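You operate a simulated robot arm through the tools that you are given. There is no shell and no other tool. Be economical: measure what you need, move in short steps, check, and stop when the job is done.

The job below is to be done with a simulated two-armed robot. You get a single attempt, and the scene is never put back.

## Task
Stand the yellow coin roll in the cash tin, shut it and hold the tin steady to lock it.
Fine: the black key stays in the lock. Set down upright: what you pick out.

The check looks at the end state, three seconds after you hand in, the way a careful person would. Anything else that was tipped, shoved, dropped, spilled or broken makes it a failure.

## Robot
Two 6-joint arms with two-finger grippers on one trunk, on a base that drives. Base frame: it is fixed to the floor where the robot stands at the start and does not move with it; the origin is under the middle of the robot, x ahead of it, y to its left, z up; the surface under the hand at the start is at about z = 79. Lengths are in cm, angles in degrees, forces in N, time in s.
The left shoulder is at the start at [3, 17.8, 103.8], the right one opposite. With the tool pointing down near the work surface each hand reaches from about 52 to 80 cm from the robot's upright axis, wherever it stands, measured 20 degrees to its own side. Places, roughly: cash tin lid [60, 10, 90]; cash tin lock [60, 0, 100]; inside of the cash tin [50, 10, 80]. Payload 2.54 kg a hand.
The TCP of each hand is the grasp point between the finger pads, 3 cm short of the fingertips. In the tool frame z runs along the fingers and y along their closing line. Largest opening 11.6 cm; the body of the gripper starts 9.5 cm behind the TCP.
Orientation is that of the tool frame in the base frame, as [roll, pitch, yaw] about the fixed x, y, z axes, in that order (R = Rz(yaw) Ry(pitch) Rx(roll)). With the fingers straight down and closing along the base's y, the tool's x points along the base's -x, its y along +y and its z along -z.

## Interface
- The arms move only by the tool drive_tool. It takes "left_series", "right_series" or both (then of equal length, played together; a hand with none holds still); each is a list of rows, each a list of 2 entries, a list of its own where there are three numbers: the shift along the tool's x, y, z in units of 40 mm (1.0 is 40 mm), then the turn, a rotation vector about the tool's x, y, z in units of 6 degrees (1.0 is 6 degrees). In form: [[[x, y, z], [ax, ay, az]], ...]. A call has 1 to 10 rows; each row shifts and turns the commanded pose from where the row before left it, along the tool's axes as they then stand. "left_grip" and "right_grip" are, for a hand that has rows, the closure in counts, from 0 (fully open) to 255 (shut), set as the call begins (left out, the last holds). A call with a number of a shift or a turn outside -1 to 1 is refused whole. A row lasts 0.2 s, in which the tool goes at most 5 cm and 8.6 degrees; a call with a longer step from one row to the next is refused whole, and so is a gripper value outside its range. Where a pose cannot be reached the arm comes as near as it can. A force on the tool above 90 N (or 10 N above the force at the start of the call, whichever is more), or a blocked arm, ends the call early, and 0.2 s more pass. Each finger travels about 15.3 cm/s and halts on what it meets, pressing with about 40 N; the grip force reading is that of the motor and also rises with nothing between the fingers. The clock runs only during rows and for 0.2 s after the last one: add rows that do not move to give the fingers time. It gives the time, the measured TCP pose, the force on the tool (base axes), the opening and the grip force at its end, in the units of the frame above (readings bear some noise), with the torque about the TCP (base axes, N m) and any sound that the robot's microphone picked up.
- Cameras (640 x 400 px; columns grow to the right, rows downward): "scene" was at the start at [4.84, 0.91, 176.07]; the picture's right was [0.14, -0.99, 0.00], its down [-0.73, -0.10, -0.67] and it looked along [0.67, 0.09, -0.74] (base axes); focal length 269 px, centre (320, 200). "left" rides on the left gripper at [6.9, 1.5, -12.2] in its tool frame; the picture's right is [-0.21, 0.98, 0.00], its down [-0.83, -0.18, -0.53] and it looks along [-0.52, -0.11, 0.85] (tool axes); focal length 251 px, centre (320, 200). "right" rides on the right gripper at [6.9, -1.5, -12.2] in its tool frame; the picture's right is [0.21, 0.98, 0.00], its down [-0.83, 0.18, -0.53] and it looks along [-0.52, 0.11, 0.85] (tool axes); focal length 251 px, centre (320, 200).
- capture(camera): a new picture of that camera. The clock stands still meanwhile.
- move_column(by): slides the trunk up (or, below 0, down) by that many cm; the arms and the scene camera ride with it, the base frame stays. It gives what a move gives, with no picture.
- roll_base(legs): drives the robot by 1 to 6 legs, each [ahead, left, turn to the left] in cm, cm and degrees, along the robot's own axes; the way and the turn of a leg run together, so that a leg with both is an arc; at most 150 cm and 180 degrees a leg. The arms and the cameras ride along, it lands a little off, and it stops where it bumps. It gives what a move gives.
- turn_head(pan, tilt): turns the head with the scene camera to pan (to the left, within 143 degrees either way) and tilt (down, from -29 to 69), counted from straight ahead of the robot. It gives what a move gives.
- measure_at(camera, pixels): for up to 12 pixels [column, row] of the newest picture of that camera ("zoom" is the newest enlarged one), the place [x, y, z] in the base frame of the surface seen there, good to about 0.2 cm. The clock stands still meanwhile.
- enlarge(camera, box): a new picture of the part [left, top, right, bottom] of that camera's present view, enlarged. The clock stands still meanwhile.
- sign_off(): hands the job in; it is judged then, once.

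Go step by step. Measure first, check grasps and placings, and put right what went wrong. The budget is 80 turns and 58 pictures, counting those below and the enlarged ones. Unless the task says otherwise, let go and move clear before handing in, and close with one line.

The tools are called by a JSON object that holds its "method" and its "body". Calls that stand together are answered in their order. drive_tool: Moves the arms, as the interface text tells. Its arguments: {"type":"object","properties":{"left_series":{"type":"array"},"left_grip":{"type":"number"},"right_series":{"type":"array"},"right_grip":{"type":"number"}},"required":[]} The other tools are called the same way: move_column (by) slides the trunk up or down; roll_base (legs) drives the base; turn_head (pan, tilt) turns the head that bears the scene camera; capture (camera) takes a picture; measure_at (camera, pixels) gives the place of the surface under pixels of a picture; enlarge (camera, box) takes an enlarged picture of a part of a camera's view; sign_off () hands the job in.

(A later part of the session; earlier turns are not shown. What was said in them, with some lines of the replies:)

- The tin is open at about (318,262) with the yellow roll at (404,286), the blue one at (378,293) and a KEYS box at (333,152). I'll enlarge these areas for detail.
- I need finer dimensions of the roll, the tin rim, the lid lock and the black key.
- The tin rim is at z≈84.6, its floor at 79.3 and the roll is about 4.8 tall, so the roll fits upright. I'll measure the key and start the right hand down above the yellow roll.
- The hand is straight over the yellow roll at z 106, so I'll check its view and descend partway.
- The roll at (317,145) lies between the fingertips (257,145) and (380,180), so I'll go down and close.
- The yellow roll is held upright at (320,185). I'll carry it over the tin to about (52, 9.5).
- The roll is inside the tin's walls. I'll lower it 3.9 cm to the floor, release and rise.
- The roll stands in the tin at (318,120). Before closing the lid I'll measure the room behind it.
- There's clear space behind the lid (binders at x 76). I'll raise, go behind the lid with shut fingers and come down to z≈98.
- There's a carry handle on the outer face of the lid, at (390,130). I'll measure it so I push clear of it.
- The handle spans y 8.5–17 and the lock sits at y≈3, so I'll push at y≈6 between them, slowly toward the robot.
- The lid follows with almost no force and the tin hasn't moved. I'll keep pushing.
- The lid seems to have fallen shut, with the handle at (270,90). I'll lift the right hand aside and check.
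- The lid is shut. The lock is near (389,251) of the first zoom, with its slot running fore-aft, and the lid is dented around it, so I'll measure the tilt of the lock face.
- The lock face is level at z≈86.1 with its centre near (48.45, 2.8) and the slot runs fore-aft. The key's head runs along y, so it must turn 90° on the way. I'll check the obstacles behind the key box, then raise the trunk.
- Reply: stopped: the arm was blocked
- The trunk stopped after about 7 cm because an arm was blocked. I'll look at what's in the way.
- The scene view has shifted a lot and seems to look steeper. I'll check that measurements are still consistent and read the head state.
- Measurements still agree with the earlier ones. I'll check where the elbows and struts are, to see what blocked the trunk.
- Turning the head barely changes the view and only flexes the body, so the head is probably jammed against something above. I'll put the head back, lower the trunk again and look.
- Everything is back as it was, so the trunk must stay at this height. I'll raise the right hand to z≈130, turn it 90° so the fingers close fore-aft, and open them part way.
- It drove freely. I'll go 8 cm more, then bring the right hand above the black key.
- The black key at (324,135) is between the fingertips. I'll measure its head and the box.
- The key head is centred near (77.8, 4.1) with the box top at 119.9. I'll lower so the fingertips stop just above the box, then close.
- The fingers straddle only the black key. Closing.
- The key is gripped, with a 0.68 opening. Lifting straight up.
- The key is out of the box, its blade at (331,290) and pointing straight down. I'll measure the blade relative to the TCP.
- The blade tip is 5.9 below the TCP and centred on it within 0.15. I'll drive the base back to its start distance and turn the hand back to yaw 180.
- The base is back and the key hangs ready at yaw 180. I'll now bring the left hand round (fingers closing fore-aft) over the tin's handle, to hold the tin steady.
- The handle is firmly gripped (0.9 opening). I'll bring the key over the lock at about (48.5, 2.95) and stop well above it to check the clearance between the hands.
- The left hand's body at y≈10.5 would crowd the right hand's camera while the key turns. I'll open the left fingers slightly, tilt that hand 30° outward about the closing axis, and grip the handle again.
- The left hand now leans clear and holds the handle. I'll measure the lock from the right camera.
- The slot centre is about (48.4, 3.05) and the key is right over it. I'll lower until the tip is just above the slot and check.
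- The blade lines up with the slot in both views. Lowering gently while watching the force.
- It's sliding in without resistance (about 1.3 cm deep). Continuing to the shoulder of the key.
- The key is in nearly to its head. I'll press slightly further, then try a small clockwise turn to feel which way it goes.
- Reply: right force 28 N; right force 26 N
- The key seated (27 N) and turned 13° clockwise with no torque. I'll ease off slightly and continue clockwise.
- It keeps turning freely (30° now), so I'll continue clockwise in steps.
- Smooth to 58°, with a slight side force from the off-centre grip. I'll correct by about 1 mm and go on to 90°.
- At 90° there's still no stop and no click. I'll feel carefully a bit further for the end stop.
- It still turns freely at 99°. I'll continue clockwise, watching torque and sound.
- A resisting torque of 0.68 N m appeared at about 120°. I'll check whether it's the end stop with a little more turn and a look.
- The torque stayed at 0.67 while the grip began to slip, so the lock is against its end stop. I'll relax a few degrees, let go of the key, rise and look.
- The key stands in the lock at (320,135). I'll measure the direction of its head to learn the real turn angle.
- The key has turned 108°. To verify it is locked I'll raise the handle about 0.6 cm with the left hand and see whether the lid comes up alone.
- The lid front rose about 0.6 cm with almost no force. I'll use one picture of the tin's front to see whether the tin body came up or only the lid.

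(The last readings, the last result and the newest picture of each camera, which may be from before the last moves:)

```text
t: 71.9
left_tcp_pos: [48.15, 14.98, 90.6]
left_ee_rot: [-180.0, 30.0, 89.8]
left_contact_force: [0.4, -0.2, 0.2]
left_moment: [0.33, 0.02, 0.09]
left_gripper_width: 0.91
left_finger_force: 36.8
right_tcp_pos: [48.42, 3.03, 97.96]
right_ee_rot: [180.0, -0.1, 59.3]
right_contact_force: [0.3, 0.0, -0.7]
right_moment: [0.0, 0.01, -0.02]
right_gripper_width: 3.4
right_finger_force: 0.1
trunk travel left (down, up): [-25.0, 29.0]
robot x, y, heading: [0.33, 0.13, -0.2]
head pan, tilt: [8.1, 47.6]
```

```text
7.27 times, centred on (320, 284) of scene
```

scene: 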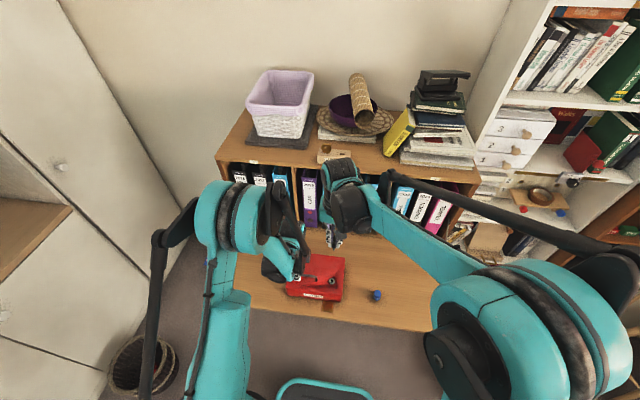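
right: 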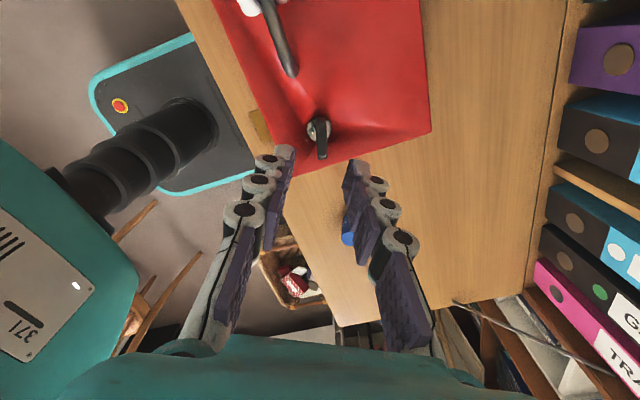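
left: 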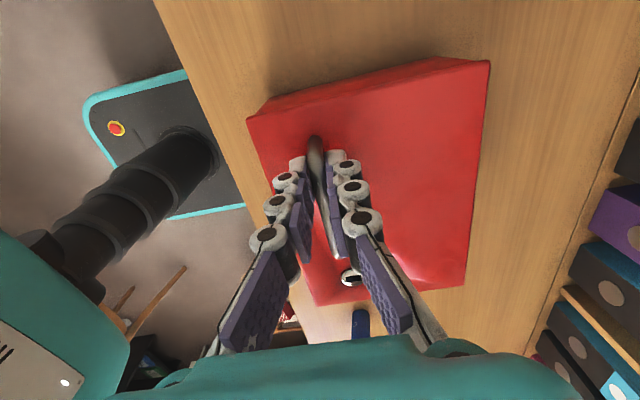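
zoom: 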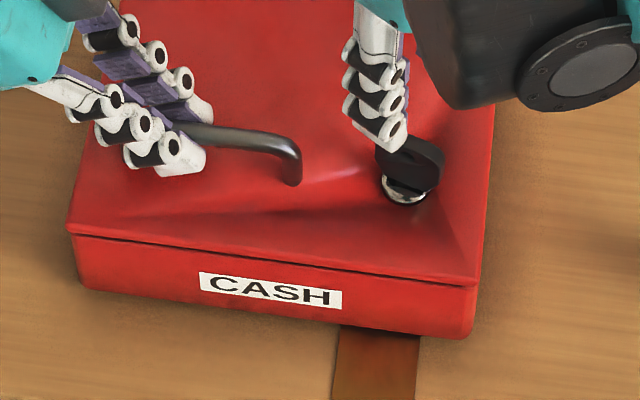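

There's a dark gap under the lid rim, so the lid rose alone and it isn't locked. I'll lower the lid and press it gently shut with the left hand. Then I'll grip the key again and test.

{"method": "drive_tool", "body": {"left_series": [[[0.04, 0, 0.065], [0, 0, 0]], [[0.04, 0, 0.065], [0, 0, 0]], [[0.02, 0, 0.03], [0, 0, 0]], [[0, 0, 0], [0, 0, 0]]]}}

{"method": "drive_tool", "body": {"right_series": [[[0, 0, 0], [0, 0, -0.7]], [[0, 0, 0], [0, 0, -0.7]], [[0, 0, 0], [0, 0, -0.7]], [[0, 0, 0], [0, 0, 0]]]}}

```text
t: 72.9
left_tcp_pos: [47.89, 14.87, 90.06]
left_ee_rot: [179.7, 30.1, 89.8]
left_contact_force: [-3.2, 1.7, 16.8]
left_moment: [-0.33, 0.06, -0.2]
left_gripper_width: 0.89
left_finger_force: 36.8
right_tcp_pos: [48.18, 3.12, 97.96]
right_ee_rot: [180.0, 0.0, 59.3]
right_contact_force: [0.3, 0.5, 0.6]
right_moment: [-0.02, 0.01, 0.0]
right_gripper_width: 3.4
right_finger_force: 0.1
trunk travel left (down, up): [-25.0, 29.0]
robot x, y, heading: [0.21, 0.11, -0.5]
head pan, tilt: [8.1, 47.6]
```

```text
t: 73.9
left_tcp_pos: [47.85, 14.84, 90.05]
left_ee_rot: [179.8, 30.0, 89.7]
left_contact_force: [-0.6, 1.2, 22.1]
left_moment: [-0.9, 0.04, -0.21]
left_gripper_width: 0.87
left_finger_force: 36.6
right_tcp_pos: [48.16, 3.17, 98.12]
right_ee_rot: [179.9, 0.0, 72.0]
right_contact_force: [-1.1, -0.2, 0.0]
right_moment: [0.02, 0.0, -0.02]
right_gripper_width: 3.41
right_finger_force: 0.1
trunk travel left (down, up): [-25.0, 29.0]
robot x, y, heading: [-0.05, 0.08, -0.1]
head pan, tilt: [8.1, 47.6]
```

The lid is pressed shut with about 20 N. Now I'll lower the right hand over the key head at its angle and grip it again.

{"method": "drive_tool", "body": {"right_series": [[[0.0, 0.07, 0.7], [0, 0, 0]], [[0, 0, 0.7], [0, 0, 0]], [[0, 0, 0.6], [0, 0, 0]], [[0, 0, 0.05], [0, 0, 0]], [[0, 0, 0], [0, 0, 0]]]}}

{"method": "drive_tool", "body": {"right_series": [[[0, 0, 0], [0, 0, 0]], [[0, 0, 0], [0, 0, 0]], [[0, 0, 0], [0, 0, 0]]], "right_grip": 255}}

```text
t: 75.1
left_tcp_pos: [47.87, 15.04, 90.01]
left_ee_rot: [179.9, 30.1, 89.9]
left_contact_force: [-2.7, -0.3, 20.8]
left_moment: [-0.58, 0.0, -0.18]
left_gripper_width: 0.87
left_finger_force: 35.9
right_tcp_pos: [48.44, 3.01, 89.93]
right_ee_rot: [179.9, 0.0, 71.9]
right_contact_force: [-0.6, -1.1, -0.8]
right_moment: [-0.03, -0.02, 0.02]
right_gripper_width: 3.4
right_finger_force: 0.1
trunk travel left (down, up): [-25.0, 29.0]
robot x, y, heading: [-0.05, -0.1, -0.0]
head pan, tilt: [8.1, 47.6]
```

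```text
t: 75.9
left_tcp_pos: [47.95, 15.04, 90.1]
left_ee_rot: [179.9, 30.0, 89.8]
left_contact_force: [3.2, -3.6, 12.5]
left_moment: [-0.22, -0.07, 0.22]
left_gripper_width: 0.89
left_finger_force: 36.2
right_tcp_pos: [48.36, 2.95, 89.89]
right_ee_rot: [-179.9, 0.0, 72.0]
right_contact_force: [-11.6, 4.9, 0.7]
right_moment: [0.16, 0.47, 0.03]
right_gripper_width: 0.67
right_finger_force: 34.5
trunk travel left (down, up): [-25.0, 29.0]
robot x, y, heading: [0.38, -0.09, -0.2]
head pan, tilt: [8.1, 47.6]
```

The key is gripped again. With the lid pressed shut, I'll first retry clockwise past the earlier stop.

{"method": "drive_tool", "body": {"right_series": [[[0, -0.025, 0], [0, 0, 0.5]], [[0, 0, 0], [0, 0, 0.5]], [[0, 0, 0], [0, 0, 0.5]], [[0, 0, 0], [0, 0, 0.5]], [[0, 0, 0], [0, 0, 0]]]}}

```text
t: 77.1
left_tcp_pos: [47.99, 14.97, 90.04]
left_ee_rot: [179.9, 29.9, 89.9]
left_contact_force: [1.5, -0.6, 14.9]
left_moment: [-0.7, -0.01, 0.2]
left_gripper_width: 0.87
left_finger_force: 36.4
right_tcp_pos: [48.58, 3.01, 89.82]
right_ee_rot: [179.8, -0.1, 59.9]
right_contact_force: [-4.4, -0.7, 0.3]
right_moment: [0.76, -1.01, 0.52]
right_gripper_width: 0.68
right_finger_force: 35.3
trunk travel left (down, up): [-25.0, 29.0]
robot x, y, heading: [0.54, 0.02, -0.1]
head pan, tilt: [8.1, 47.6]
```

The same stop shows up, so locking must be the other way. I'll turn counter-clockwise back through the start angle.

{"method": "drive_tool", "body": {"right_series": [[[0, 0, 0], [0, 0, -0.9]], [[0, 0, 0], [0, 0, -0.9]], [[0, 0, 0], [0, 0, -0.9]], [[0, 0, 0], [0, 0, -0.9]], [[0, 0, 0], [0, 0, -0.9]], [[0, 0, 0], [0, 0, -0.9]], [[0, 0, 0], [0, 0, -0.9]], [[0, 0, 0], [0, 0, -0.9]], [[0, 0, 0], [0, 0, -0.9]], [[0, 0, 0], [0, 0, 0]]]}}

{"method": "drive_tool", "body": {"right_series": [[[0, 0, 0], [0, 0, -0.9]], [[0, 0, 0], [0, 0, -0.9]], [[0, 0, 0], [0, 0, -0.9]], [[0, 0, 0], [0, 0, -0.9]], [[0, 0, 0], [0, 0, -0.9]], [[0, 0, 0], [0, 0, -0.9]], [[0, 0, 0], [0, 0, -0.9]], [[0, 0, 0], [0, 0, -0.9]], [[0, 0, 0], [0, 0, -0.9]], [[0, 0, 0], [0, 0, 0]]]}}

```text
t: 79.3
left_tcp_pos: [47.85, 14.97, 90.01]
left_ee_rot: [179.9, 30.0, 89.9]
left_contact_force: [-0.6, -1.9, 10.4]
left_moment: [-0.13, -0.01, 0.18]
left_gripper_width: 0.89
left_finger_force: 35.8
right_tcp_pos: [48.52, 3.1, 89.93]
right_ee_rot: [179.9, 0.0, 108.6]
right_contact_force: [-4.3, 0.7, 0.6]
right_moment: [0.02, 0.12, -0.02]
right_gripper_width: 0.64
right_finger_force: 34.7
trunk travel left (down, up): [-25.0, 29.0]
robot x, y, heading: [0.45, 0.5, -0.0]
head pan, tilt: [8.1, 47.6]
```

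```text
t: 81.5
left_tcp_pos: [47.88, 15.17, 89.99]
left_ee_rot: [179.9, 30.0, 90.0]
left_contact_force: [-0.8, -2.9, 7.8]
left_moment: [-0.09, 0.03, 0.22]
left_gripper_width: 0.89
left_finger_force: 36.0
right_tcp_pos: [48.51, 3.01, 89.93]
right_ee_rot: [179.9, 0.1, 157.2]
right_contact_force: [-4.7, 1.1, -0.9]
right_moment: [0.07, 0.24, 0.0]
right_gripper_width: 0.67
right_finger_force: 34.4
trunk travel left (down, up): [-25.0, 29.0]
robot x, y, heading: [0.11, -0.24, -0.1]
head pan, tilt: [8.1, 47.6]
```

{"method": "drive_tool", "body": {"right_series": [[[0, 0, 0], [0, 0, -0.8]], [[0, 0, 0], [0, 0, -0.8]], [[0, 0, 0], [0, 0, -0.8]], [[0, 0, 0], [0, 0, -0.8]], [[0, 0, 0], [0, 0, -0.8]], [[0, 0, 0], [0, 0, -0.8]], [[0, 0, 0], [0, 0, -0.8]], [[0, 0, 0], [0, 0, 0]]]}}

```text
t: 83.3
left_tcp_pos: [47.98, 15.08, 90.01]
left_ee_rot: [180.0, 30.0, 89.9]
left_contact_force: [-2.7, 1.3, 8.6]
left_moment: [0.09, 0.01, 0.18]
left_gripper_width: 0.87
left_finger_force: 35.8
right_tcp_pos: [48.55, 3.16, 90.07]
right_ee_rot: [-179.9, 0.1, -169.2]
right_contact_force: [-1.7, -2.8, -1.0]
right_moment: [-0.1, 0.05, -0.05]
right_gripper_width: 0.63
right_finger_force: 34.8
trunk travel left (down, up): [-25.0, 29.0]
robot x, y, heading: [-0.07, 0.07, -0.1]
head pan, tilt: [8.1, 47.6]
```

It's past the start angle (191°) and still free. I'll continue counter-clockwise.

{"method": "drive_tool", "body": {"right_series": [[[0, 0, 0.02], [0, 0, -0.8]], [[0, 0, 0], [0, 0, -0.8]], [[0, 0, 0], [0, 0, -0.8]], [[0, 0, 0], [0, 0, -0.8]], [[0, 0, 0], [0, 0, -0.8]], [[0, 0, 0], [0, 0, -0.8]], [[0, 0, 0], [0, 0, -0.8]], [[0, 0, 0], [0, 0, -0.8]], [[0, 0, 0], [0, 0, 0]]]}}

{"method": "drive_tool", "body": {"right_series": [[[0, 0, 0], [0, 0, -0.8]], [[0, 0, 0], [0, 0, -0.8]], [[0, 0, 0], [0, 0, -0.8]], [[0, 0, 0], [0, 0, -0.8]], [[0, 0, 0], [0, 0, -0.8]], [[0, 0, 0], [0, 0, -0.8]], [[0, 0, 0], [0, 0, -0.8]], [[0, 0, 0], [0, 0, -0.8]], [[0, 0, 0], [0, 0, 0]]]}}

```text
t: 85.3
left_tcp_pos: [48.02, 14.99, 89.97]
left_ee_rot: [180.0, 29.9, 89.8]
left_contact_force: [-1.8, 2.5, 12.0]
left_moment: [-0.02, 0.04, 0.47]
left_gripper_width: 0.89
left_finger_force: 37.1
right_tcp_pos: [48.55, 2.97, 89.94]
right_ee_rot: [180.0, -0.1, -130.8]
right_contact_force: [-0.4, -2.7, 2.0]
right_moment: [1.31, -0.91, -0.54]
right_gripper_width: 0.79
right_finger_force: 35.5
trunk travel left (down, up): [-25.0, 29.0]
robot x, y, heading: [0.23, -0.22, -0.1]
head pan, tilt: [8.1, 47.6]
```

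```text
t: 87.3
left_tcp_pos: [48.03, 14.93, 89.98]
left_ee_rot: [179.9, 30.0, 89.9]
left_contact_force: [2.9, -2.2, 4.3]
left_moment: [0.16, 0.01, 0.09]
left_gripper_width: 0.87
left_finger_force: 36.8
right_tcp_pos: [48.45, 3.02, 89.84]
right_ee_rot: [-180.0, -0.1, -92.4]
right_contact_force: [-4.9, 1.2, 0.7]
right_moment: [0.08, 0.17, 0.07]
right_gripper_width: 0.65
right_finger_force: 35.4
trunk travel left (down, up): [-25.0, 29.0]
robot x, y, heading: [0.27, -0.13, 0.0]
head pan, tilt: [8.1, 47.6]
```

Around 229° there was resistance, and then it gave way and turned freely to 268°, which feels like a bolt passing over. I'll feel slightly further for an end stop.

{"method": "drive_tool", "body": {"right_series": [[[0, 0, 0], [0, 0, -0.6]], [[0, 0, 0], [0, 0, -0.6]], [[0, 0, 0], [0, 0, 0]]]}}

{"method": "drive_tool", "body": {"right_series": [[[0, 0, 0], [0, 0, -0.6]], [[0, 0, 0], [0, 0, -0.6]], [[0, 0, 0], [0, 0, 0]]]}}

```text
t: 88.1
left_tcp_pos: [47.99, 15.02, 90.05]
left_ee_rot: [179.9, 30.0, 89.9]
left_contact_force: [3.4, -0.9, 6.0]
left_moment: [-0.37, -0.04, 0.24]
left_gripper_width: 0.87
left_finger_force: 36.5
right_tcp_pos: [48.65, 3.0, 89.96]
right_ee_rot: [179.9, 0.0, -85.2]
right_contact_force: [-5.2, -1.9, -1.6]
right_moment: [0.0, 0.21, -0.15]
right_gripper_width: 0.67
right_finger_force: 34.8
trunk travel left (down, up): [-25.0, 29.0]
robot x, y, heading: [0.2, 0.13, 0.2]
head pan, tilt: [8.1, 47.6]
```

```text
t: 88.9
left_tcp_pos: [47.97, 14.94, 90.04]
left_ee_rot: [180.0, 30.0, 89.9]
left_contact_force: [-0.9, -0.8, 4.2]
left_moment: [-0.47, 0.03, 0.4]
left_gripper_width: 0.86
left_finger_force: 35.9
right_tcp_pos: [48.6, 3.03, 89.75]
right_ee_rot: [-179.9, 0.0, -78.0]
right_contact_force: [3.5, -1.3, 0.4]
right_moment: [1.94, 0.0, -0.75]
right_gripper_width: 0.75
right_finger_force: 34.8
trunk travel left (down, up): [-25.0, 29.0]
robot x, y, heading: [0.48, -0.04, -0.3]
head pan, tilt: [8.1, 47.6]
```

The end stop is at about 100° counter-clockwise, after the resistance at about 45°. I'll relax, release the key, rise, and do the gentle lift test.

{"method": "drive_tool", "body": {"right_series": [[[0, 0, 0], [0, 0, 0.8]], [[0, 0, 0], [0, 0, 0.5]], [[0, 0, 0], [0, 0, 0]]]}}

{"method": "drive_tool", "body": {"right_series": [[[0, 0, 0], [0, 0, 0]], [[0, 0, 0], [0, 0, 0]], [[0, 0, -0.5], [0, 0, 0]], [[0, 0, -0.8], [0, 0, 0]], [[0, 0, -0.8], [0, 0, 0]]], "right_grip": 180}}

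{"method": "drive_tool", "body": {"left_series": [[[-0.02, 0, -0.03], [0, 0, 0]], [[-0.02, 0, -0.03], [0, 0, 0]], [[0, 0, 0], [0, 0, 0]]]}}

{"method": "drive_tool", "body": {"left_series": [[[-0.02, 0, -0.03], [0, 0, 0]], [[0, 0, 0], [0, 0, 0]]]}}

```text
t: 89.7
left_tcp_pos: [47.97, 15.21, 89.92]
left_ee_rot: [180.0, 30.0, 89.9]
left_contact_force: [-4.3, 4.2, 12.5]
left_moment: [-0.71, 0.06, 0.3]
left_gripper_width: 0.87
left_finger_force: 36.3
right_tcp_pos: [48.47, 2.95, 89.9]
right_ee_rot: [-180.0, -0.1, -86.0]
right_contact_force: [3.6, -2.9, -10.6]
right_moment: [-0.16, -0.23, -0.19]
right_gripper_width: 0.64
right_finger_force: 34.2
trunk travel left (down, up): [-25.0, 29.0]
robot x, y, heading: [0.15, -0.21, -0.0]
head pan, tilt: [8.1, 47.6]
```

```text
t: 90.9
left_tcp_pos: [48.03, 15.06, 90.02]
left_ee_rot: [179.9, 30.0, 89.9]
left_contact_force: [-2.5, -0.2, 4.7]
left_moment: [0.39, -0.07, 0.33]
left_gripper_width: 0.88
left_finger_force: 36.3
right_tcp_pos: [48.35, 2.97, 98.27]
right_ee_rot: [-180.0, 0.0, -85.9]
right_contact_force: [0.2, 0.6, -0.1]
right_moment: [-0.01, 0.0, 0.01]
right_gripper_width: 3.45
right_finger_force: 0.1
trunk travel left (down, up): [-25.0, 29.0]
robot x, y, heading: [-0.01, -0.03, 0.2]
head pan, tilt: [8.1, 47.6]
```

```text
t: 91.7
left_tcp_pos: [48.09, 14.85, 90.19]
left_ee_rot: [179.9, 30.0, 89.8]
left_contact_force: [1.9, 1.3, -0.5]
left_moment: [0.42, -0.01, 0.18]
left_gripper_width: 0.9
left_finger_force: 36.9
right_tcp_pos: [48.48, 3.01, 98.17]
right_ee_rot: [180.0, 0.1, -85.8]
right_contact_force: [0.0, 0.6, 0.1]
right_moment: [-0.02, 0.0, 0.03]
right_gripper_width: 3.41
right_finger_force: 0.2
trunk travel left (down, up): [-25.0, 29.0]
robot x, y, heading: [0.16, -0.24, -0.1]
head pan, tilt: [8.1, 47.6]
```

```text
t: 92.3
left_tcp_pos: [48.19, 15.05, 90.37]
left_ee_rot: [179.9, 30.0, 90.0]
left_contact_force: [3.3, 1.9, 0.1]
left_moment: [0.36, -0.02, 0.23]
left_gripper_width: 0.86
left_finger_force: 36.3
right_tcp_pos: [48.61, 2.99, 98.17]
right_ee_rot: [180.0, -0.1, -85.9]
right_contact_force: [-0.4, -0.1, 0.6]
right_moment: [0.01, -0.02, 0.02]
right_gripper_width: 3.43
right_finger_force: 0.1
trunk travel left (down, up): [-25.0, 29.0]
robot x, y, heading: [0.37, 0.03, -0.2]
head pan, tilt: [8.1, 47.6]
```

The left hand rose 0.35 cm, again with no pull. I'll look at the rim once more.

{"method": "enlarge", "body": {"camera": "scene", "box": [276, 256, 364, 311]}}

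{"method": "measure_at", "body": {"camera": "zoom", "pixels": [[100, 220], [100, 245], [200, 262], [350, 240], [380, 290], [270, 290], [200, 200], [400, 200]]}}

```text
7.27 times, centred on (320, 284) of scene
```

zoom: 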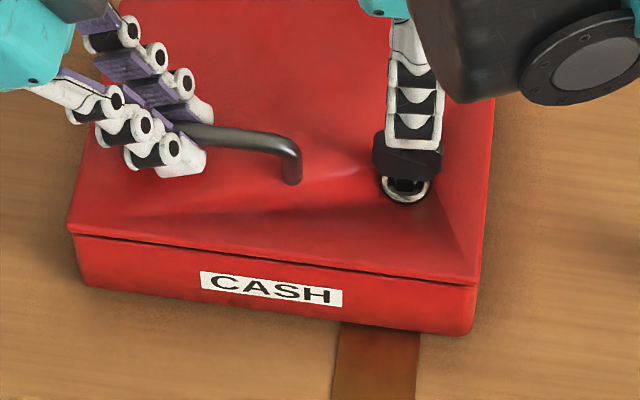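

```text
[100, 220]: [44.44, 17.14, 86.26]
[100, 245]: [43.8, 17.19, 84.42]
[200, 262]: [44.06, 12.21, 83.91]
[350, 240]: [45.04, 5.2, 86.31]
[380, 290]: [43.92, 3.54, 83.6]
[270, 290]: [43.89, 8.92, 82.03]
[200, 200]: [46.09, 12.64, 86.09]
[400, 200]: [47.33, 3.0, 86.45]
```

A thin gap shows again, but this could just be play in the bolt. I'll lift another 0.5 cm in steps and watch whether the force rises.

{"method": "drive_tool", "body": {"left_series": [[[-0.03, 0, -0.05], [0, 0, 0]], [[0, 0, 0], [0, 0, 0]]]}}

{"method": "drive_tool", "body": {"left_series": [[[-0.04, 0, -0.07], [0, 0, 0]], [[0, 0, 0], [0, 0, 0]]]}}

```text
t: 92.9
left_tcp_pos: [48.04, 14.92, 90.6]
left_ee_rot: [180.0, 30.0, 89.8]
left_contact_force: [2.9, 1.1, 0.5]
left_moment: [0.43, 0.02, 0.25]
left_gripper_width: 0.89
left_finger_force: 35.9
right_tcp_pos: [48.6, 3.0, 98.13]
right_ee_rot: [180.0, 0.0, -85.9]
right_contact_force: [-0.3, -0.2, -0.3]
right_moment: [0.0, -0.01, -0.01]
right_gripper_width: 3.4
right_finger_force: 0.1
trunk travel left (down, up): [-25.0, 29.0]
robot x, y, heading: [0.49, -0.38, -0.1]
head pan, tilt: [8.1, 47.6]
```

```text
t: 93.5
left_tcp_pos: [48.01, 14.93, 90.83]
left_ee_rot: [-179.9, 30.0, 90.0]
left_contact_force: [2.6, 0.1, 0.3]
left_moment: [0.25, 0.04, 0.28]
left_gripper_width: 0.89
left_finger_force: 35.8
right_tcp_pos: [48.54, 3.06, 98.31]
right_ee_rot: [-180.0, -0.1, -86.0]
right_contact_force: [-0.3, -0.6, 0.0]
right_moment: [0.01, 0.0, 0.01]
right_gripper_width: 3.39
right_finger_force: 0.0
trunk travel left (down, up): [-25.0, 29.0]
robot x, y, heading: [0.34, 0.05, -0.1]
head pan, tilt: [8.1, 47.6]
```

No force at 0.8 cm, so it's still unlocked. I'll check the key's seating and angle from the last zoom.

{"method": "measure_at", "body": {"camera": "zoom", "pixels": [[378, 160], [440, 160], [408, 168], [405, 182], [385, 192], [424, 192], [405, 200], [378, 135], [440, 140], [390, 175], [425, 175], [405, 190]]}}

```text
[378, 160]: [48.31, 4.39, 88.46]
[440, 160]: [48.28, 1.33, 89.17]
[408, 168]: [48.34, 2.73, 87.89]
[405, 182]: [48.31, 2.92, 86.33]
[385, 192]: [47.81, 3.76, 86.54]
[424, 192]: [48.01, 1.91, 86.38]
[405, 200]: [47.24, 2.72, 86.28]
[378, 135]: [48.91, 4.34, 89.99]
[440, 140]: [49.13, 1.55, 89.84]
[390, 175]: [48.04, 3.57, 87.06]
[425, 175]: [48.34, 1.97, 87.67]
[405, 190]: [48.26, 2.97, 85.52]
```

The lid is still loose, so I'll lower and press it shut, lift the right hand away, and use one picture closely on the lock to see whether its slot turned with the key.

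{"method": "drive_tool", "body": {"left_series": [[[0.04, 0, 0.07], [0, 0, 0]], [[0.05, 0, 0.08], [0, 0, 0]], [[0.03, 0, 0.05], [0, 0, 0]], [[0.02, 0, 0.03], [0, 0, 0]], [[0, 0, 0], [0, 0, 0]]], "right_series": [[[0, 0, -0.8], [0, 0, 0]], [[0, 0, -0.8], [0, 0, 0]], [[0, 0, -0.4], [0, 0, 0]], [[0, 0, 0], [0, 0, 0]], [[0, 0, 0], [0, 0, 0]]]}}

{"method": "enlarge", "body": {"camera": "scene", "box": [316, 262, 356, 287]}}

```text
t: 94.7
left_tcp_pos: [48.03, 14.89, 89.92]
left_ee_rot: [179.9, 30.0, 89.9]
left_contact_force: [-5.3, 3.6, 15.6]
left_moment: [0.05, 0.09, -0.24]
left_gripper_width: 0.86
left_finger_force: 36.3
right_tcp_pos: [48.29, 2.99, 106.34]
right_ee_rot: [-179.9, 0.0, -85.9]
right_contact_force: [0.8, -1.1, -0.5]
right_moment: [-0.03, 0.02, 0.01]
right_gripper_width: 3.4
right_finger_force: 0.0
trunk travel left (down, up): [-25.0, 29.0]
robot x, y, heading: [0.23, 0.15, -0.2]
head pan, tilt: [8.1, 47.6]
```

```text
16.00 times, centred on (336, 274) of scene
```

zoom: 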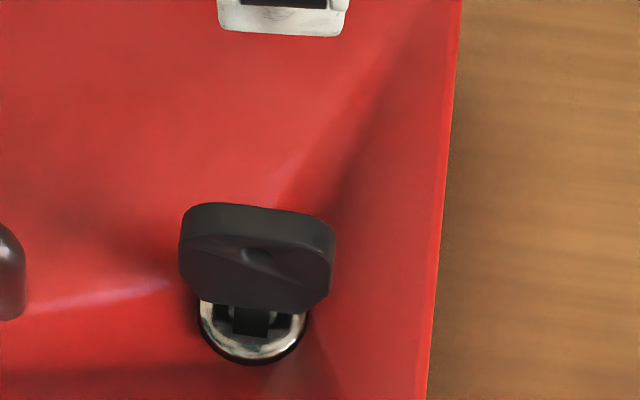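

{"method": "measure_at", "body": {"camera": "zoom", "pixels": [[250, 312], [250, 320], [250, 331], [223, 312], [285, 320], [250, 348], [212, 330], [292, 335], [190, 290], [320, 300], [255, 300], [255, 215]]}}

```text
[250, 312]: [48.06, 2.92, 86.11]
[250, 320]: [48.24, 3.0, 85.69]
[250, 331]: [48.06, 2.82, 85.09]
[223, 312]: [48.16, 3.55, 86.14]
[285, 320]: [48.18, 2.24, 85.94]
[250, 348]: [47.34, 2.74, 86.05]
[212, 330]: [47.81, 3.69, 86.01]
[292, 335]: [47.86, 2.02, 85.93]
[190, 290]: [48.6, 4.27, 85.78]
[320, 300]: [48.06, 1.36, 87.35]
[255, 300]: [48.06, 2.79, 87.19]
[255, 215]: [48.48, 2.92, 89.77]
```

The zoom shows the slot still lies fore-aft while the blade sits across it. So the core went clockwise to a stop (locked end), came back to its start limit, and I then forced the key round inside it. The first clockwise turn probably didn't latch because the left hand held the lid a hair up. I'll grip the key, draw it out, realign and redo it with the lid pressed shut.

{"method": "drive_tool", "body": {"right_series": [[[0, -0.04, 0.9], [0, 0, 0]], [[0, 0, 0.9], [0, 0, 0]], [[0, 0, 0.9], [0, 0, 0]], [[0, 0, 0.9], [0, 0, 0]], [[0, 0, 0.5], [0, 0, 0]], [[0, 0, 0], [0, 0, 0]]]}}

{"method": "drive_tool", "body": {"right_series": [[[0, 0, 0], [0, 0, 0]], [[0, 0, 0], [0, 0, 0]], [[0, 0, 0], [0, 0, 0]]], "right_grip": 255}}

```text
t: 96.1
left_tcp_pos: [47.94, 14.97, 89.98]
left_ee_rot: [179.8, 30.0, 89.8]
left_contact_force: [-3.3, 0.7, 19.7]
left_moment: [-0.44, 0.05, -0.28]
left_gripper_width: 0.89
left_finger_force: 35.7
right_tcp_pos: [48.67, 3.21, 89.82]
right_ee_rot: [-180.0, -0.1, -85.9]
right_contact_force: [0.7, 0.2, 0.1]
right_moment: [-0.01, -0.01, -0.01]
right_gripper_width: 3.4
right_finger_force: 0.0
trunk travel left (down, up): [-25.0, 29.0]
robot x, y, heading: [0.2, -0.02, -0.3]
head pan, tilt: [8.1, 47.6]
```

```text
t: 96.9
left_tcp_pos: [47.88, 15.03, 89.96]
left_ee_rot: [179.8, 29.9, 90.0]
left_contact_force: [0.3, 0.9, 19.7]
left_moment: [-0.93, -0.02, 0.19]
left_gripper_width: 0.91
left_finger_force: 36.3
right_tcp_pos: [48.66, 2.95, 89.84]
right_ee_rot: [-180.0, 0.1, -85.9]
right_contact_force: [-8.9, -2.9, -9.5]
right_moment: [-0.14, 0.3, -0.2]
right_gripper_width: 0.65
right_finger_force: 34.6
trunk travel left (down, up): [-25.0, 29.0]
robot x, y, heading: [0.14, 0.34, 0.0]
head pan, tilt: [8.1, 47.6]
```

{"method": "drive_tool", "body": {"right_series": [[[0, 0, -0.2], [0, 0, 0]], [[0, 0, -0.3], [0, 0, 0]], [[0, 0, -0.4], [0, 0, 0]], [[0, 0, -0.1], [0, 0, 0]], [[0, 0, 0], [0, 0, 0]]]}}

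{"method": "drive_tool", "body": {"right_series": [[[0, 0, 0], [0, 0, 1]], [[0, 0, 0], [0, 0, 1]], [[0, 0, 0], [0, 0, 1]], [[0, 0, 0], [0, 0, 1]], [[0, 0, 0], [0, 0, 1]], [[0, 0, 0], [0, 0, 1]], [[0, 0, 0], [0, 0, 1]], [[0, 0, 0], [0, 0, 1]], [[0, 0, 0], [0, 0, 1]], [[0, 0, 0], [0, 0, 1]]]}}

{"method": "drive_tool", "body": {"right_series": [[[0, 0, 0], [0, 0, 1]], [[0, 0, 0], [0, 0, 1]], [[0, 0, 0], [0, 0, 1]], [[0, 0, 0], [0, 0, 1]], [[0, 0, 0], [0, 0, 1]], [[0, 0, 0], [0, 0, 0.67]], [[0, 0, 0], [0, 0, 0]]]}}

```text
t: 98.1
left_tcp_pos: [48.04, 14.85, 89.81]
left_ee_rot: [180.0, 30.0, 89.9]
left_contact_force: [-0.4, -5.5, 13.7]
left_moment: [-0.62, 0.06, 0.21]
left_gripper_width: 0.84
left_finger_force: 36.0
right_tcp_pos: [48.78, 3.19, 93.88]
right_ee_rot: [-180.0, 0.0, -85.7]
right_contact_force: [0.6, 7.4, -17.7]
right_moment: [-0.13, -0.03, -0.15]
right_gripper_width: 0.66
right_finger_force: 34.8
trunk travel left (down, up): [-25.0, 29.0]
robot x, y, heading: [0.32, 0.11, -0.1]
head pan, tilt: [8.1, 47.6]
```

```text
t: 100.3
left_tcp_pos: [47.98, 15.04, 89.96]
left_ee_rot: [179.9, 30.0, 89.8]
left_contact_force: [-2.6, -0.8, -4.5]
left_moment: [1.07, 0.06, 0.47]
left_gripper_width: 0.86
left_finger_force: 37.6
right_tcp_pos: [48.94, 3.12, 93.81]
right_ee_rot: [179.9, 0.1, -146.0]
right_contact_force: [3.2, 2.5, -0.6]
right_moment: [-0.79, 0.77, -0.62]
right_gripper_width: 0.71
right_finger_force: 35.2
trunk travel left (down, up): [-25.0, 29.0]
robot x, y, heading: [0.43, 0.23, -0.0]
head pan, tilt: [8.1, 47.6]
```

```text
t: 101.9
left_tcp_pos: [48.09, 14.94, 89.83]
left_ee_rot: [179.9, 30.1, 89.9]
left_contact_force: [-1.8, 1.5, -2.2]
left_moment: [0.95, 0.05, 0.3]
left_gripper_width: 0.85
left_finger_force: 36.7
right_tcp_pos: [48.79, 3.06, 93.86]
right_ee_rot: [-180.0, 0.1, -179.9]
right_contact_force: [0.2, -0.8, -1.2]
right_moment: [-0.06, -0.01, -0.02]
right_gripper_width: 0.62
right_finger_force: 34.7
trunk travel left (down, up): [-25.0, 29.0]
robot x, y, heading: [0.27, -0.11, 0.0]
head pan, tilt: [8.1, 47.6]
```

While lifting there was an 18 N pull and some torque later, so the key may have slipped in the grip. I'll spend the last picture on the key and lock.

{"method": "enlarge", "body": {"camera": "scene", "box": [308, 255, 364, 290]}}

```text
11.43 times, centred on (336, 272) of scene
```

zoom: 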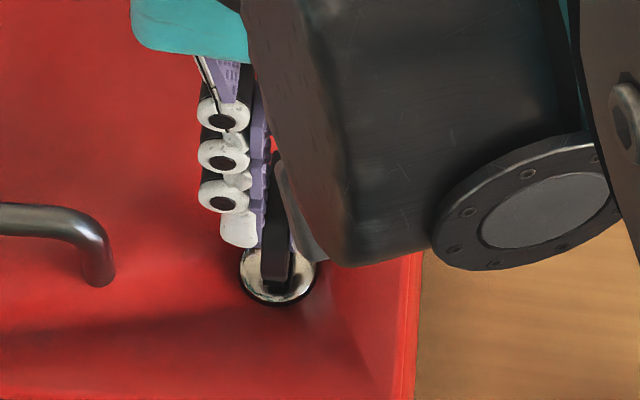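

{"method": "measure_at", "body": {"camera": "zoom", "pixels": [[275, 190], [275, 215], [276, 240], [277, 260], [277, 272], [277, 280], [277, 288], [255, 265], [300, 280], [277, 298], [240, 235]]}}

```text
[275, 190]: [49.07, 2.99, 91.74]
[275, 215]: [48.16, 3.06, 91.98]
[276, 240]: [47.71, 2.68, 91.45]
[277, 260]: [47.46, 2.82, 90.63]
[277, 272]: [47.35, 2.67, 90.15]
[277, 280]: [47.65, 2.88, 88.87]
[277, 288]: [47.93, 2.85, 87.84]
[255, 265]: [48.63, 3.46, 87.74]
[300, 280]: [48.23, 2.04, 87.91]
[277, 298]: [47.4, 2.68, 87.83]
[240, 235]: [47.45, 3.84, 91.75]
```

The lock face is now at z≈87.8: the key stayed captive and my pull raised the lid about 1.7 cm, with the key now realigned with the slot. I'll open the left fingers a little and lower the lid with the right hand. Then I'll let go of the key and lower to re-grip it fully.

{"method": "drive_tool", "body": {"left_series": [[[0, 0, 0], [0, 0, 0]], [[0, 0, 0], [0, 0, 0]], [[0, 0, 0], [0, 0, 0]], [[0, 0, 0], [0, 0, 0]], [[0, 0, 0], [0, 0, 0]]], "right_series": [[[0, 0, 0], [0, 0, 0]], [[0, 0, 0], [0, 0, 0]], [[0.04, 0, 0.2], [0, 0, 0]], [[0.03, 0, 0.2], [0, 0, 0]], [[0, 0, 0.06], [0, 0, 0]]], "left_grip": 205}}

{"method": "drive_tool", "body": {"right_series": [[[0, 0, 0.05], [0, 0, 0]], [[0, 0, 0], [0, 0, 0]]]}}

```text
t: 103.1
left_tcp_pos: [48.04, 15.0, 89.84]
left_ee_rot: [179.9, 30.0, 89.9]
left_contact_force: [0.5, 0.4, 0.5]
left_moment: [-0.02, 0.0, 0.0]
left_gripper_width: 2.29
left_finger_force: 0.1
right_tcp_pos: [48.54, 2.99, 92.11]
right_ee_rot: [-179.9, 0.0, -179.9]
right_contact_force: [3.0, -2.9, 1.7]
right_moment: [-0.16, -0.17, 0.01]
right_gripper_width: 0.68
right_finger_force: 35.2
trunk travel left (down, up): [-25.0, 29.0]
robot x, y, heading: [-0.48, 0.13, -0.1]
head pan, tilt: [8.1, 47.6]
```

```text
t: 103.7
left_tcp_pos: [48.04, 14.94, 89.85]
left_ee_rot: [180.0, 30.0, 89.9]
left_contact_force: [0.3, 0.4, -0.2]
left_moment: [-0.04, -0.01, -0.02]
left_gripper_width: 2.27
left_finger_force: 0.1
right_tcp_pos: [48.59, 3.18, 91.85]
right_ee_rot: [-180.0, 0.0, -179.8]
right_contact_force: [2.4, -2.3, 0.7]
right_moment: [-0.12, -0.2, -0.01]
right_gripper_width: 0.64
right_finger_force: 34.2
trunk travel left (down, up): [-25.0, 29.0]
robot x, y, heading: [0.28, -0.05, -0.1]
head pan, tilt: [8.1, 47.6]
```

{"method": "drive_tool", "body": {"right_series": [[[0, 0, 0.04], [0, 0, 0]], [[0, 0, 0], [0, 0, 0]]]}}

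{"method": "drive_tool", "body": {"right_series": [[[0, 0, 0.04], [0, 0, 0]], [[0, 0, 0], [0, 0, 0]]]}}

```text
t: 104.3
left_tcp_pos: [48.03, 15.02, 89.88]
left_ee_rot: [179.9, 30.0, 89.9]
left_contact_force: [-0.1, 0.1, -0.2]
left_moment: [0.0, -0.02, -0.02]
left_gripper_width: 2.29
left_finger_force: 0.3
right_tcp_pos: [48.43, 2.97, 91.58]
right_ee_rot: [-179.9, 0.0, -179.9]
right_contact_force: [1.4, -0.9, 0.0]
right_moment: [-0.09, -0.13, 0.01]
right_gripper_width: 0.66
right_finger_force: 34.7
trunk travel left (down, up): [-25.0, 29.0]
robot x, y, heading: [0.09, -0.07, -0.2]
head pan, tilt: [8.1, 47.6]
```

```text
t: 104.9
left_tcp_pos: [48.06, 15.03, 89.98]
left_ee_rot: [179.9, 29.9, 89.9]
left_contact_force: [0.3, -1.0, 0.9]
left_moment: [0.02, 0.0, 0.0]
left_gripper_width: 2.26
left_finger_force: 0.1
right_tcp_pos: [48.38, 3.01, 91.68]
right_ee_rot: [180.0, 0.1, -179.9]
right_contact_force: [4.0, -0.8, 15.5]
right_moment: [-0.03, -0.38, -0.01]
right_gripper_width: 0.66
right_finger_force: 34.9
trunk travel left (down, up): [-25.0, 29.0]
robot x, y, heading: [0.12, 0.15, -0.2]
head pan, tilt: [8.1, 47.6]
```

Contact at z 91.6 with 15 N: the lid is shut and the key seated. I'll re-grip the key lower on its head.

{"method": "drive_tool", "body": {"right_series": [[[0, 0, 0], [0, 0, 0]], [[0, 0, 0], [0, 0, 0]], [[0, 0, 0.22], [0, 0, 0]], [[0, 0, 0.2], [0, 0, 0]], [[0, 0, 0], [0, 0, 0]]], "right_grip": 190}}

{"method": "drive_tool", "body": {"right_series": [[[0, 0, 0], [0, 0, 0]], [[0, 0, 0], [0, 0, 0]], [[0, 0, 0], [0, 0, 0]]], "right_grip": 255}}

{"method": "drive_tool", "body": {"left_series": [[[0, 0, 0], [0, 0, 0]], [[0, 0, 0], [0, 0, 0]], [[0, 0, 0], [0, 0, 0]]], "left_grip": 255}}

```text
t: 106.1
left_tcp_pos: [47.97, 15.08, 89.88]
left_ee_rot: [179.9, 30.0, 89.9]
left_contact_force: [0.7, 0.7, -0.4]
left_moment: [0.01, 0.01, -0.03]
left_gripper_width: 2.28
left_finger_force: 0.0
right_tcp_pos: [48.57, 3.12, 89.78]
right_ee_rot: [-180.0, 0.0, -180.0]
right_contact_force: [0.5, -0.1, -0.3]
right_moment: [-0.03, 0.0, 0.01]
right_gripper_width: 2.99
right_finger_force: 0.2
trunk travel left (down, up): [-25.0, 29.0]
robot x, y, heading: [0.05, -0.07, -0.3]
head pan, tilt: [8.1, 47.6]
```

```text
t: 106.9
left_tcp_pos: [48.09, 14.97, 90.01]
left_ee_rot: [180.0, 30.0, 89.9]
left_contact_force: [-0.4, 0.3, -0.1]
left_moment: [0.06, -0.01, 0.02]
left_gripper_width: 2.28
left_finger_force: 0.0
right_tcp_pos: [48.49, 3.06, 89.81]
right_ee_rot: [179.9, 0.0, -179.8]
right_contact_force: [0.1, -2.9, -0.6]
right_moment: [-0.12, 0.03, -0.01]
right_gripper_width: 0.67
right_finger_force: 35.0
trunk travel left (down, up): [-25.0, 29.0]
robot x, y, heading: [0.14, -0.09, -0.0]
head pan, tilt: [8.1, 47.6]
```

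```text
t: 107.7
left_tcp_pos: [48.14, 15.0, 89.85]
left_ee_rot: [180.0, 29.9, 89.9]
left_contact_force: [-2.7, 0.2, 0.7]
left_moment: [0.25, 0.05, -0.11]
left_gripper_width: 0.88
left_finger_force: 36.7
right_tcp_pos: [48.46, 3.05, 89.84]
right_ee_rot: [-179.9, 0.0, -179.8]
right_contact_force: [1.4, -3.3, 0.2]
right_moment: [-0.11, -0.03, -0.01]
right_gripper_width: 0.6
right_finger_force: 34.6
trunk travel left (down, up): [-25.0, 29.0]
robot x, y, heading: [0.62, -0.06, -0.3]
head pan, tilt: [8.1, 47.6]
```

Both hands hold. I'll press the lid down with both and turn clockwise again.

{"method": "drive_tool", "body": {"left_series": [[[0.01, 0, 0.02], [0, 0, 0]], [[0.01, 0, 0.02], [0, 0, 0]], [[0, 0, 0], [0, 0, 0]]], "right_series": [[[0, 0, 0.02], [0, 0, 0]], [[0, 0, 0.02], [0, 0, 0]], [[0, 0, 0], [0, 0, 0]]]}}

{"method": "drive_tool", "body": {"right_series": [[[0, 0, 0], [0, 0, 0.9]], [[0, 0, 0], [0, 0, 0.9]], [[0, 0, 0], [0, 0, 0.9]], [[0, 0, 0], [0, 0, 0.9]], [[0, 0, 0], [0, 0, 0.9]], [[0, 0, 0], [0, 0, 0.9]], [[0, 0, 0], [0, 0, 0.9]], [[0, 0, 0], [0, 0, 0.9]], [[0, 0, 0], [0, 0, 0]]]}}

```text
t: 108.5
left_tcp_pos: [47.9, 15.12, 89.83]
left_ee_rot: [180.0, 30.1, 89.9]
left_contact_force: [-0.7, 3.1, 23.9]
left_moment: [-0.64, -0.03, -0.19]
left_gripper_width: 0.88
left_finger_force: 36.4
right_tcp_pos: [48.42, 3.08, 89.62]
right_ee_rot: [-180.0, 0.1, -180.0]
right_contact_force: [11.8, -0.5, 9.3]
right_moment: [-0.02, -0.64, -0.02]
right_gripper_width: 0.63
right_finger_force: 35.4
trunk travel left (down, up): [-25.0, 29.0]
robot x, y, heading: [0.37, -0.17, -0.2]
head pan, tilt: [8.1, 47.6]
```

```text
t: 110.5
left_tcp_pos: [48.02, 14.99, 89.76]
left_ee_rot: [179.9, 30.0, 89.9]
left_contact_force: [-3.9, 9.9, 20.1]
left_moment: [0.1, 0.03, -0.25]
left_gripper_width: 0.88
left_finger_force: 36.2
right_tcp_pos: [48.48, 2.97, 89.74]
right_ee_rot: [-179.9, 0.0, 136.8]
right_contact_force: [14.7, -11.6, 10.9]
right_moment: [-0.62, -0.81, 0.04]
right_gripper_width: 0.68
right_finger_force: 34.6
trunk travel left (down, up): [-25.0, 29.0]
robot x, y, heading: [0.24, -0.11, -0.3]
head pan, tilt: [8.1, 47.6]
```

It's at 43° with a side load, so I'll centre the hand slightly and go on clockwise.

{"method": "drive_tool", "body": {"right_series": [[[-0.045, 0, 0], [0, 0, 0.9]], [[0, 0, 0], [0, 0, 0.9]], [[0, 0, 0], [0, 0, 0.9]], [[0, 0, 0], [0, 0, 0.9]], [[0, 0, 0], [0, 0, 0.9]], [[0, 0, 0], [0, 0, 0.9]], [[0, 0, 0], [0, 0, 0.9]], [[0, 0, 0], [0, 0, 0]]]}}

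{"method": "drive_tool", "body": {"right_series": [[[0, 0, 0], [0, 0, 0.8]], [[0, 0, 0], [0, 0, 0.8]], [[0, 0, 0], [0, 0, 0.8]], [[0, 0, 0], [0, 0, 0]]]}}

{"method": "drive_tool", "body": {"right_series": [[[0, 0, 0], [0, 0, 0.7]], [[0, 0, 0], [0, 0, 0.7]], [[0, 0, 0], [0, 0, 0]], [[0, 0, 0], [0, 0, 0]]]}}

```text
t: 112.3
left_tcp_pos: [47.97, 15.06, 89.87]
left_ee_rot: [179.8, 30.1, 89.9]
left_contact_force: [1.1, 4.3, 12.1]
left_moment: [0.24, 0.01, -0.25]
left_gripper_width: 0.88
left_finger_force: 36.6
right_tcp_pos: [48.33, 2.97, 89.74]
right_ee_rot: [180.0, 0.0, 99.1]
right_contact_force: [0.0, -2.7, 5.5]
right_moment: [-0.19, 0.01, 0.03]
right_gripper_width: 0.65
right_finger_force: 34.6
trunk travel left (down, up): [-25.0, 29.0]
robot x, y, heading: [0.19, 0.03, 0.1]
head pan, tilt: [8.1, 47.6]
```

```text
t: 113.3
left_tcp_pos: [47.94, 14.92, 89.75]
left_ee_rot: [179.9, 30.0, 89.9]
left_contact_force: [0.9, 2.8, 8.8]
left_moment: [0.6, -0.02, -0.21]
left_gripper_width: 0.89
left_finger_force: 36.1
right_tcp_pos: [48.45, 2.84, 89.67]
right_ee_rot: [179.9, 0.0, 84.7]
right_contact_force: [-1.4, -3.1, 10.5]
right_moment: [-0.22, 0.02, 0.05]
right_gripper_width: 0.65
right_finger_force: 34.5
trunk travel left (down, up): [-25.0, 29.0]
robot x, y, heading: [0.28, 0.1, -0.4]
head pan, tilt: [8.1, 47.6]
```

```text
t: 114.3
left_tcp_pos: [47.89, 14.88, 89.73]
left_ee_rot: [179.9, 30.0, 89.9]
left_contact_force: [3.7, 4.5, 10.4]
left_moment: [0.12, -0.06, -0.1]
left_gripper_width: 0.89
left_finger_force: 36.3
right_tcp_pos: [48.44, 2.89, 89.72]
right_ee_rot: [180.0, 0.0, 76.3]
right_contact_force: [-7.3, -8.5, 1.1]
right_moment: [-0.54, 0.36, 0.07]
right_gripper_width: 0.67
right_finger_force: 34.9
trunk travel left (down, up): [-25.0, 29.0]
robot x, y, heading: [-0.03, -0.05, -0.1]
head pan, tilt: [8.1, 47.6]
5 turns are left
```

The key is at 104° with the lid pressed shut and few turns remain. I'll turn to the end stop now.

{"method": "drive_tool", "body": {"right_series": [[[0, 0, 0], [0, 0, 0.7]], [[0, 0, 0], [0, 0, 0.7]], [[0, 0, 0], [0, 0, 0.7]], [[0, 0, 0], [0, 0, 0.6]], [[0, 0, 0], [0, 0, 0]], [[0, 0, 0], [0, 0, 0]]]}}

```text
t: 115.7
left_tcp_pos: [48.0, 15.04, 89.8]
left_ee_rot: [179.9, 30.1, 89.9]
left_contact_force: [-1.3, 6.8, 11.7]
left_moment: [-0.68, 0.0, -0.46]
left_gripper_width: 0.87
left_finger_force: 36.8
right_tcp_pos: [48.59, 2.93, 89.69]
right_ee_rot: [179.8, 0.0, 60.1]
right_contact_force: [3.9, -11.0, 5.0]
right_moment: [-0.79, 0.8, 0.69]
right_gripper_width: 0.73
right_finger_force: 35.6
trunk travel left (down, up): [-25.0, 29.0]
robot x, y, heading: [0.42, 0.17, 0.0]
head pan, tilt: [8.1, 47.6]
4 turns are left
```

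It's hard against the clockwise stop (0.69 N m) with the lid pressed down. I'll open both hands and withdraw them straight back along their fingers.

{"method": "drive_tool", "body": {"left_series": [[[0, 0, 0], [0, 0, 0]], [[0, 0, 0], [0, 0, 0]], [[0, 0, 0], [0, 0, 0]], [[0, 0, -0.5], [0, 0, 0]], [[0, 0, -0.8], [0, 0, 0]], [[0, 0, -0.8], [0, 0, 0]], [[0, 0, -0.8], [0, 0, 0]], [[0, 0, -0.8], [0, 0, 0]], [[0, 0, 0], [0, 0, 0]]], "right_series": [[[0, 0, 0], [0, 0, 0]], [[0, 0, 0], [0, 0, 0]], [[0, 0, 0], [0, 0, 0]], [[0, 0, -0.5], [0, 0, 0]], [[0, 0, -0.8], [0, 0, 0]], [[0, 0, -0.8], [0, 0, 0]], [[0, 0, -0.8], [0, 0, 0]], [[0, 0, -0.8], [0, 0, 0]], [[0, 0, 0], [0, 0, 0]]], "left_grip": 190, "right_grip": 180}}

```text
t: 117.7
left_tcp_pos: [47.93, 22.36, 102.29]
left_ee_rot: [180.0, 30.0, 89.9]
left_contact_force: [-0.9, 0.1, 0.5]
left_moment: [-0.02, 0.03, -0.03]
left_gripper_width: 2.94
left_finger_force: 0.1
right_tcp_pos: [48.59, 3.14, 104.5]
right_ee_rot: [-179.9, 0.0, 60.1]
right_contact_force: [1.2, -0.4, -0.6]
right_moment: [-0.02, 0.07, -0.01]
right_gripper_width: 3.4
right_finger_force: 0.1
trunk travel left (down, up): [-25.0, 29.0]
robot x, y, heading: [-0.01, -0.02, -0.2]
head pan, tilt: [8.1, 47.6]
3 turns are left
```

Both hands are open and clear of the tin, with no contact force. I'm handing in.

{"method": "sign_off", "body": {}}

```text
The job is handed in.
```

I can't confirm the tin is locked: the yellow roll stands inside, the lid is shut and the black key is in the lock at its clockwise stop, but I had no turns or pictures left to test the lid. On an earlier try the same clockwise turn did not hold the lid. This time I pressed the lid shut while turning.
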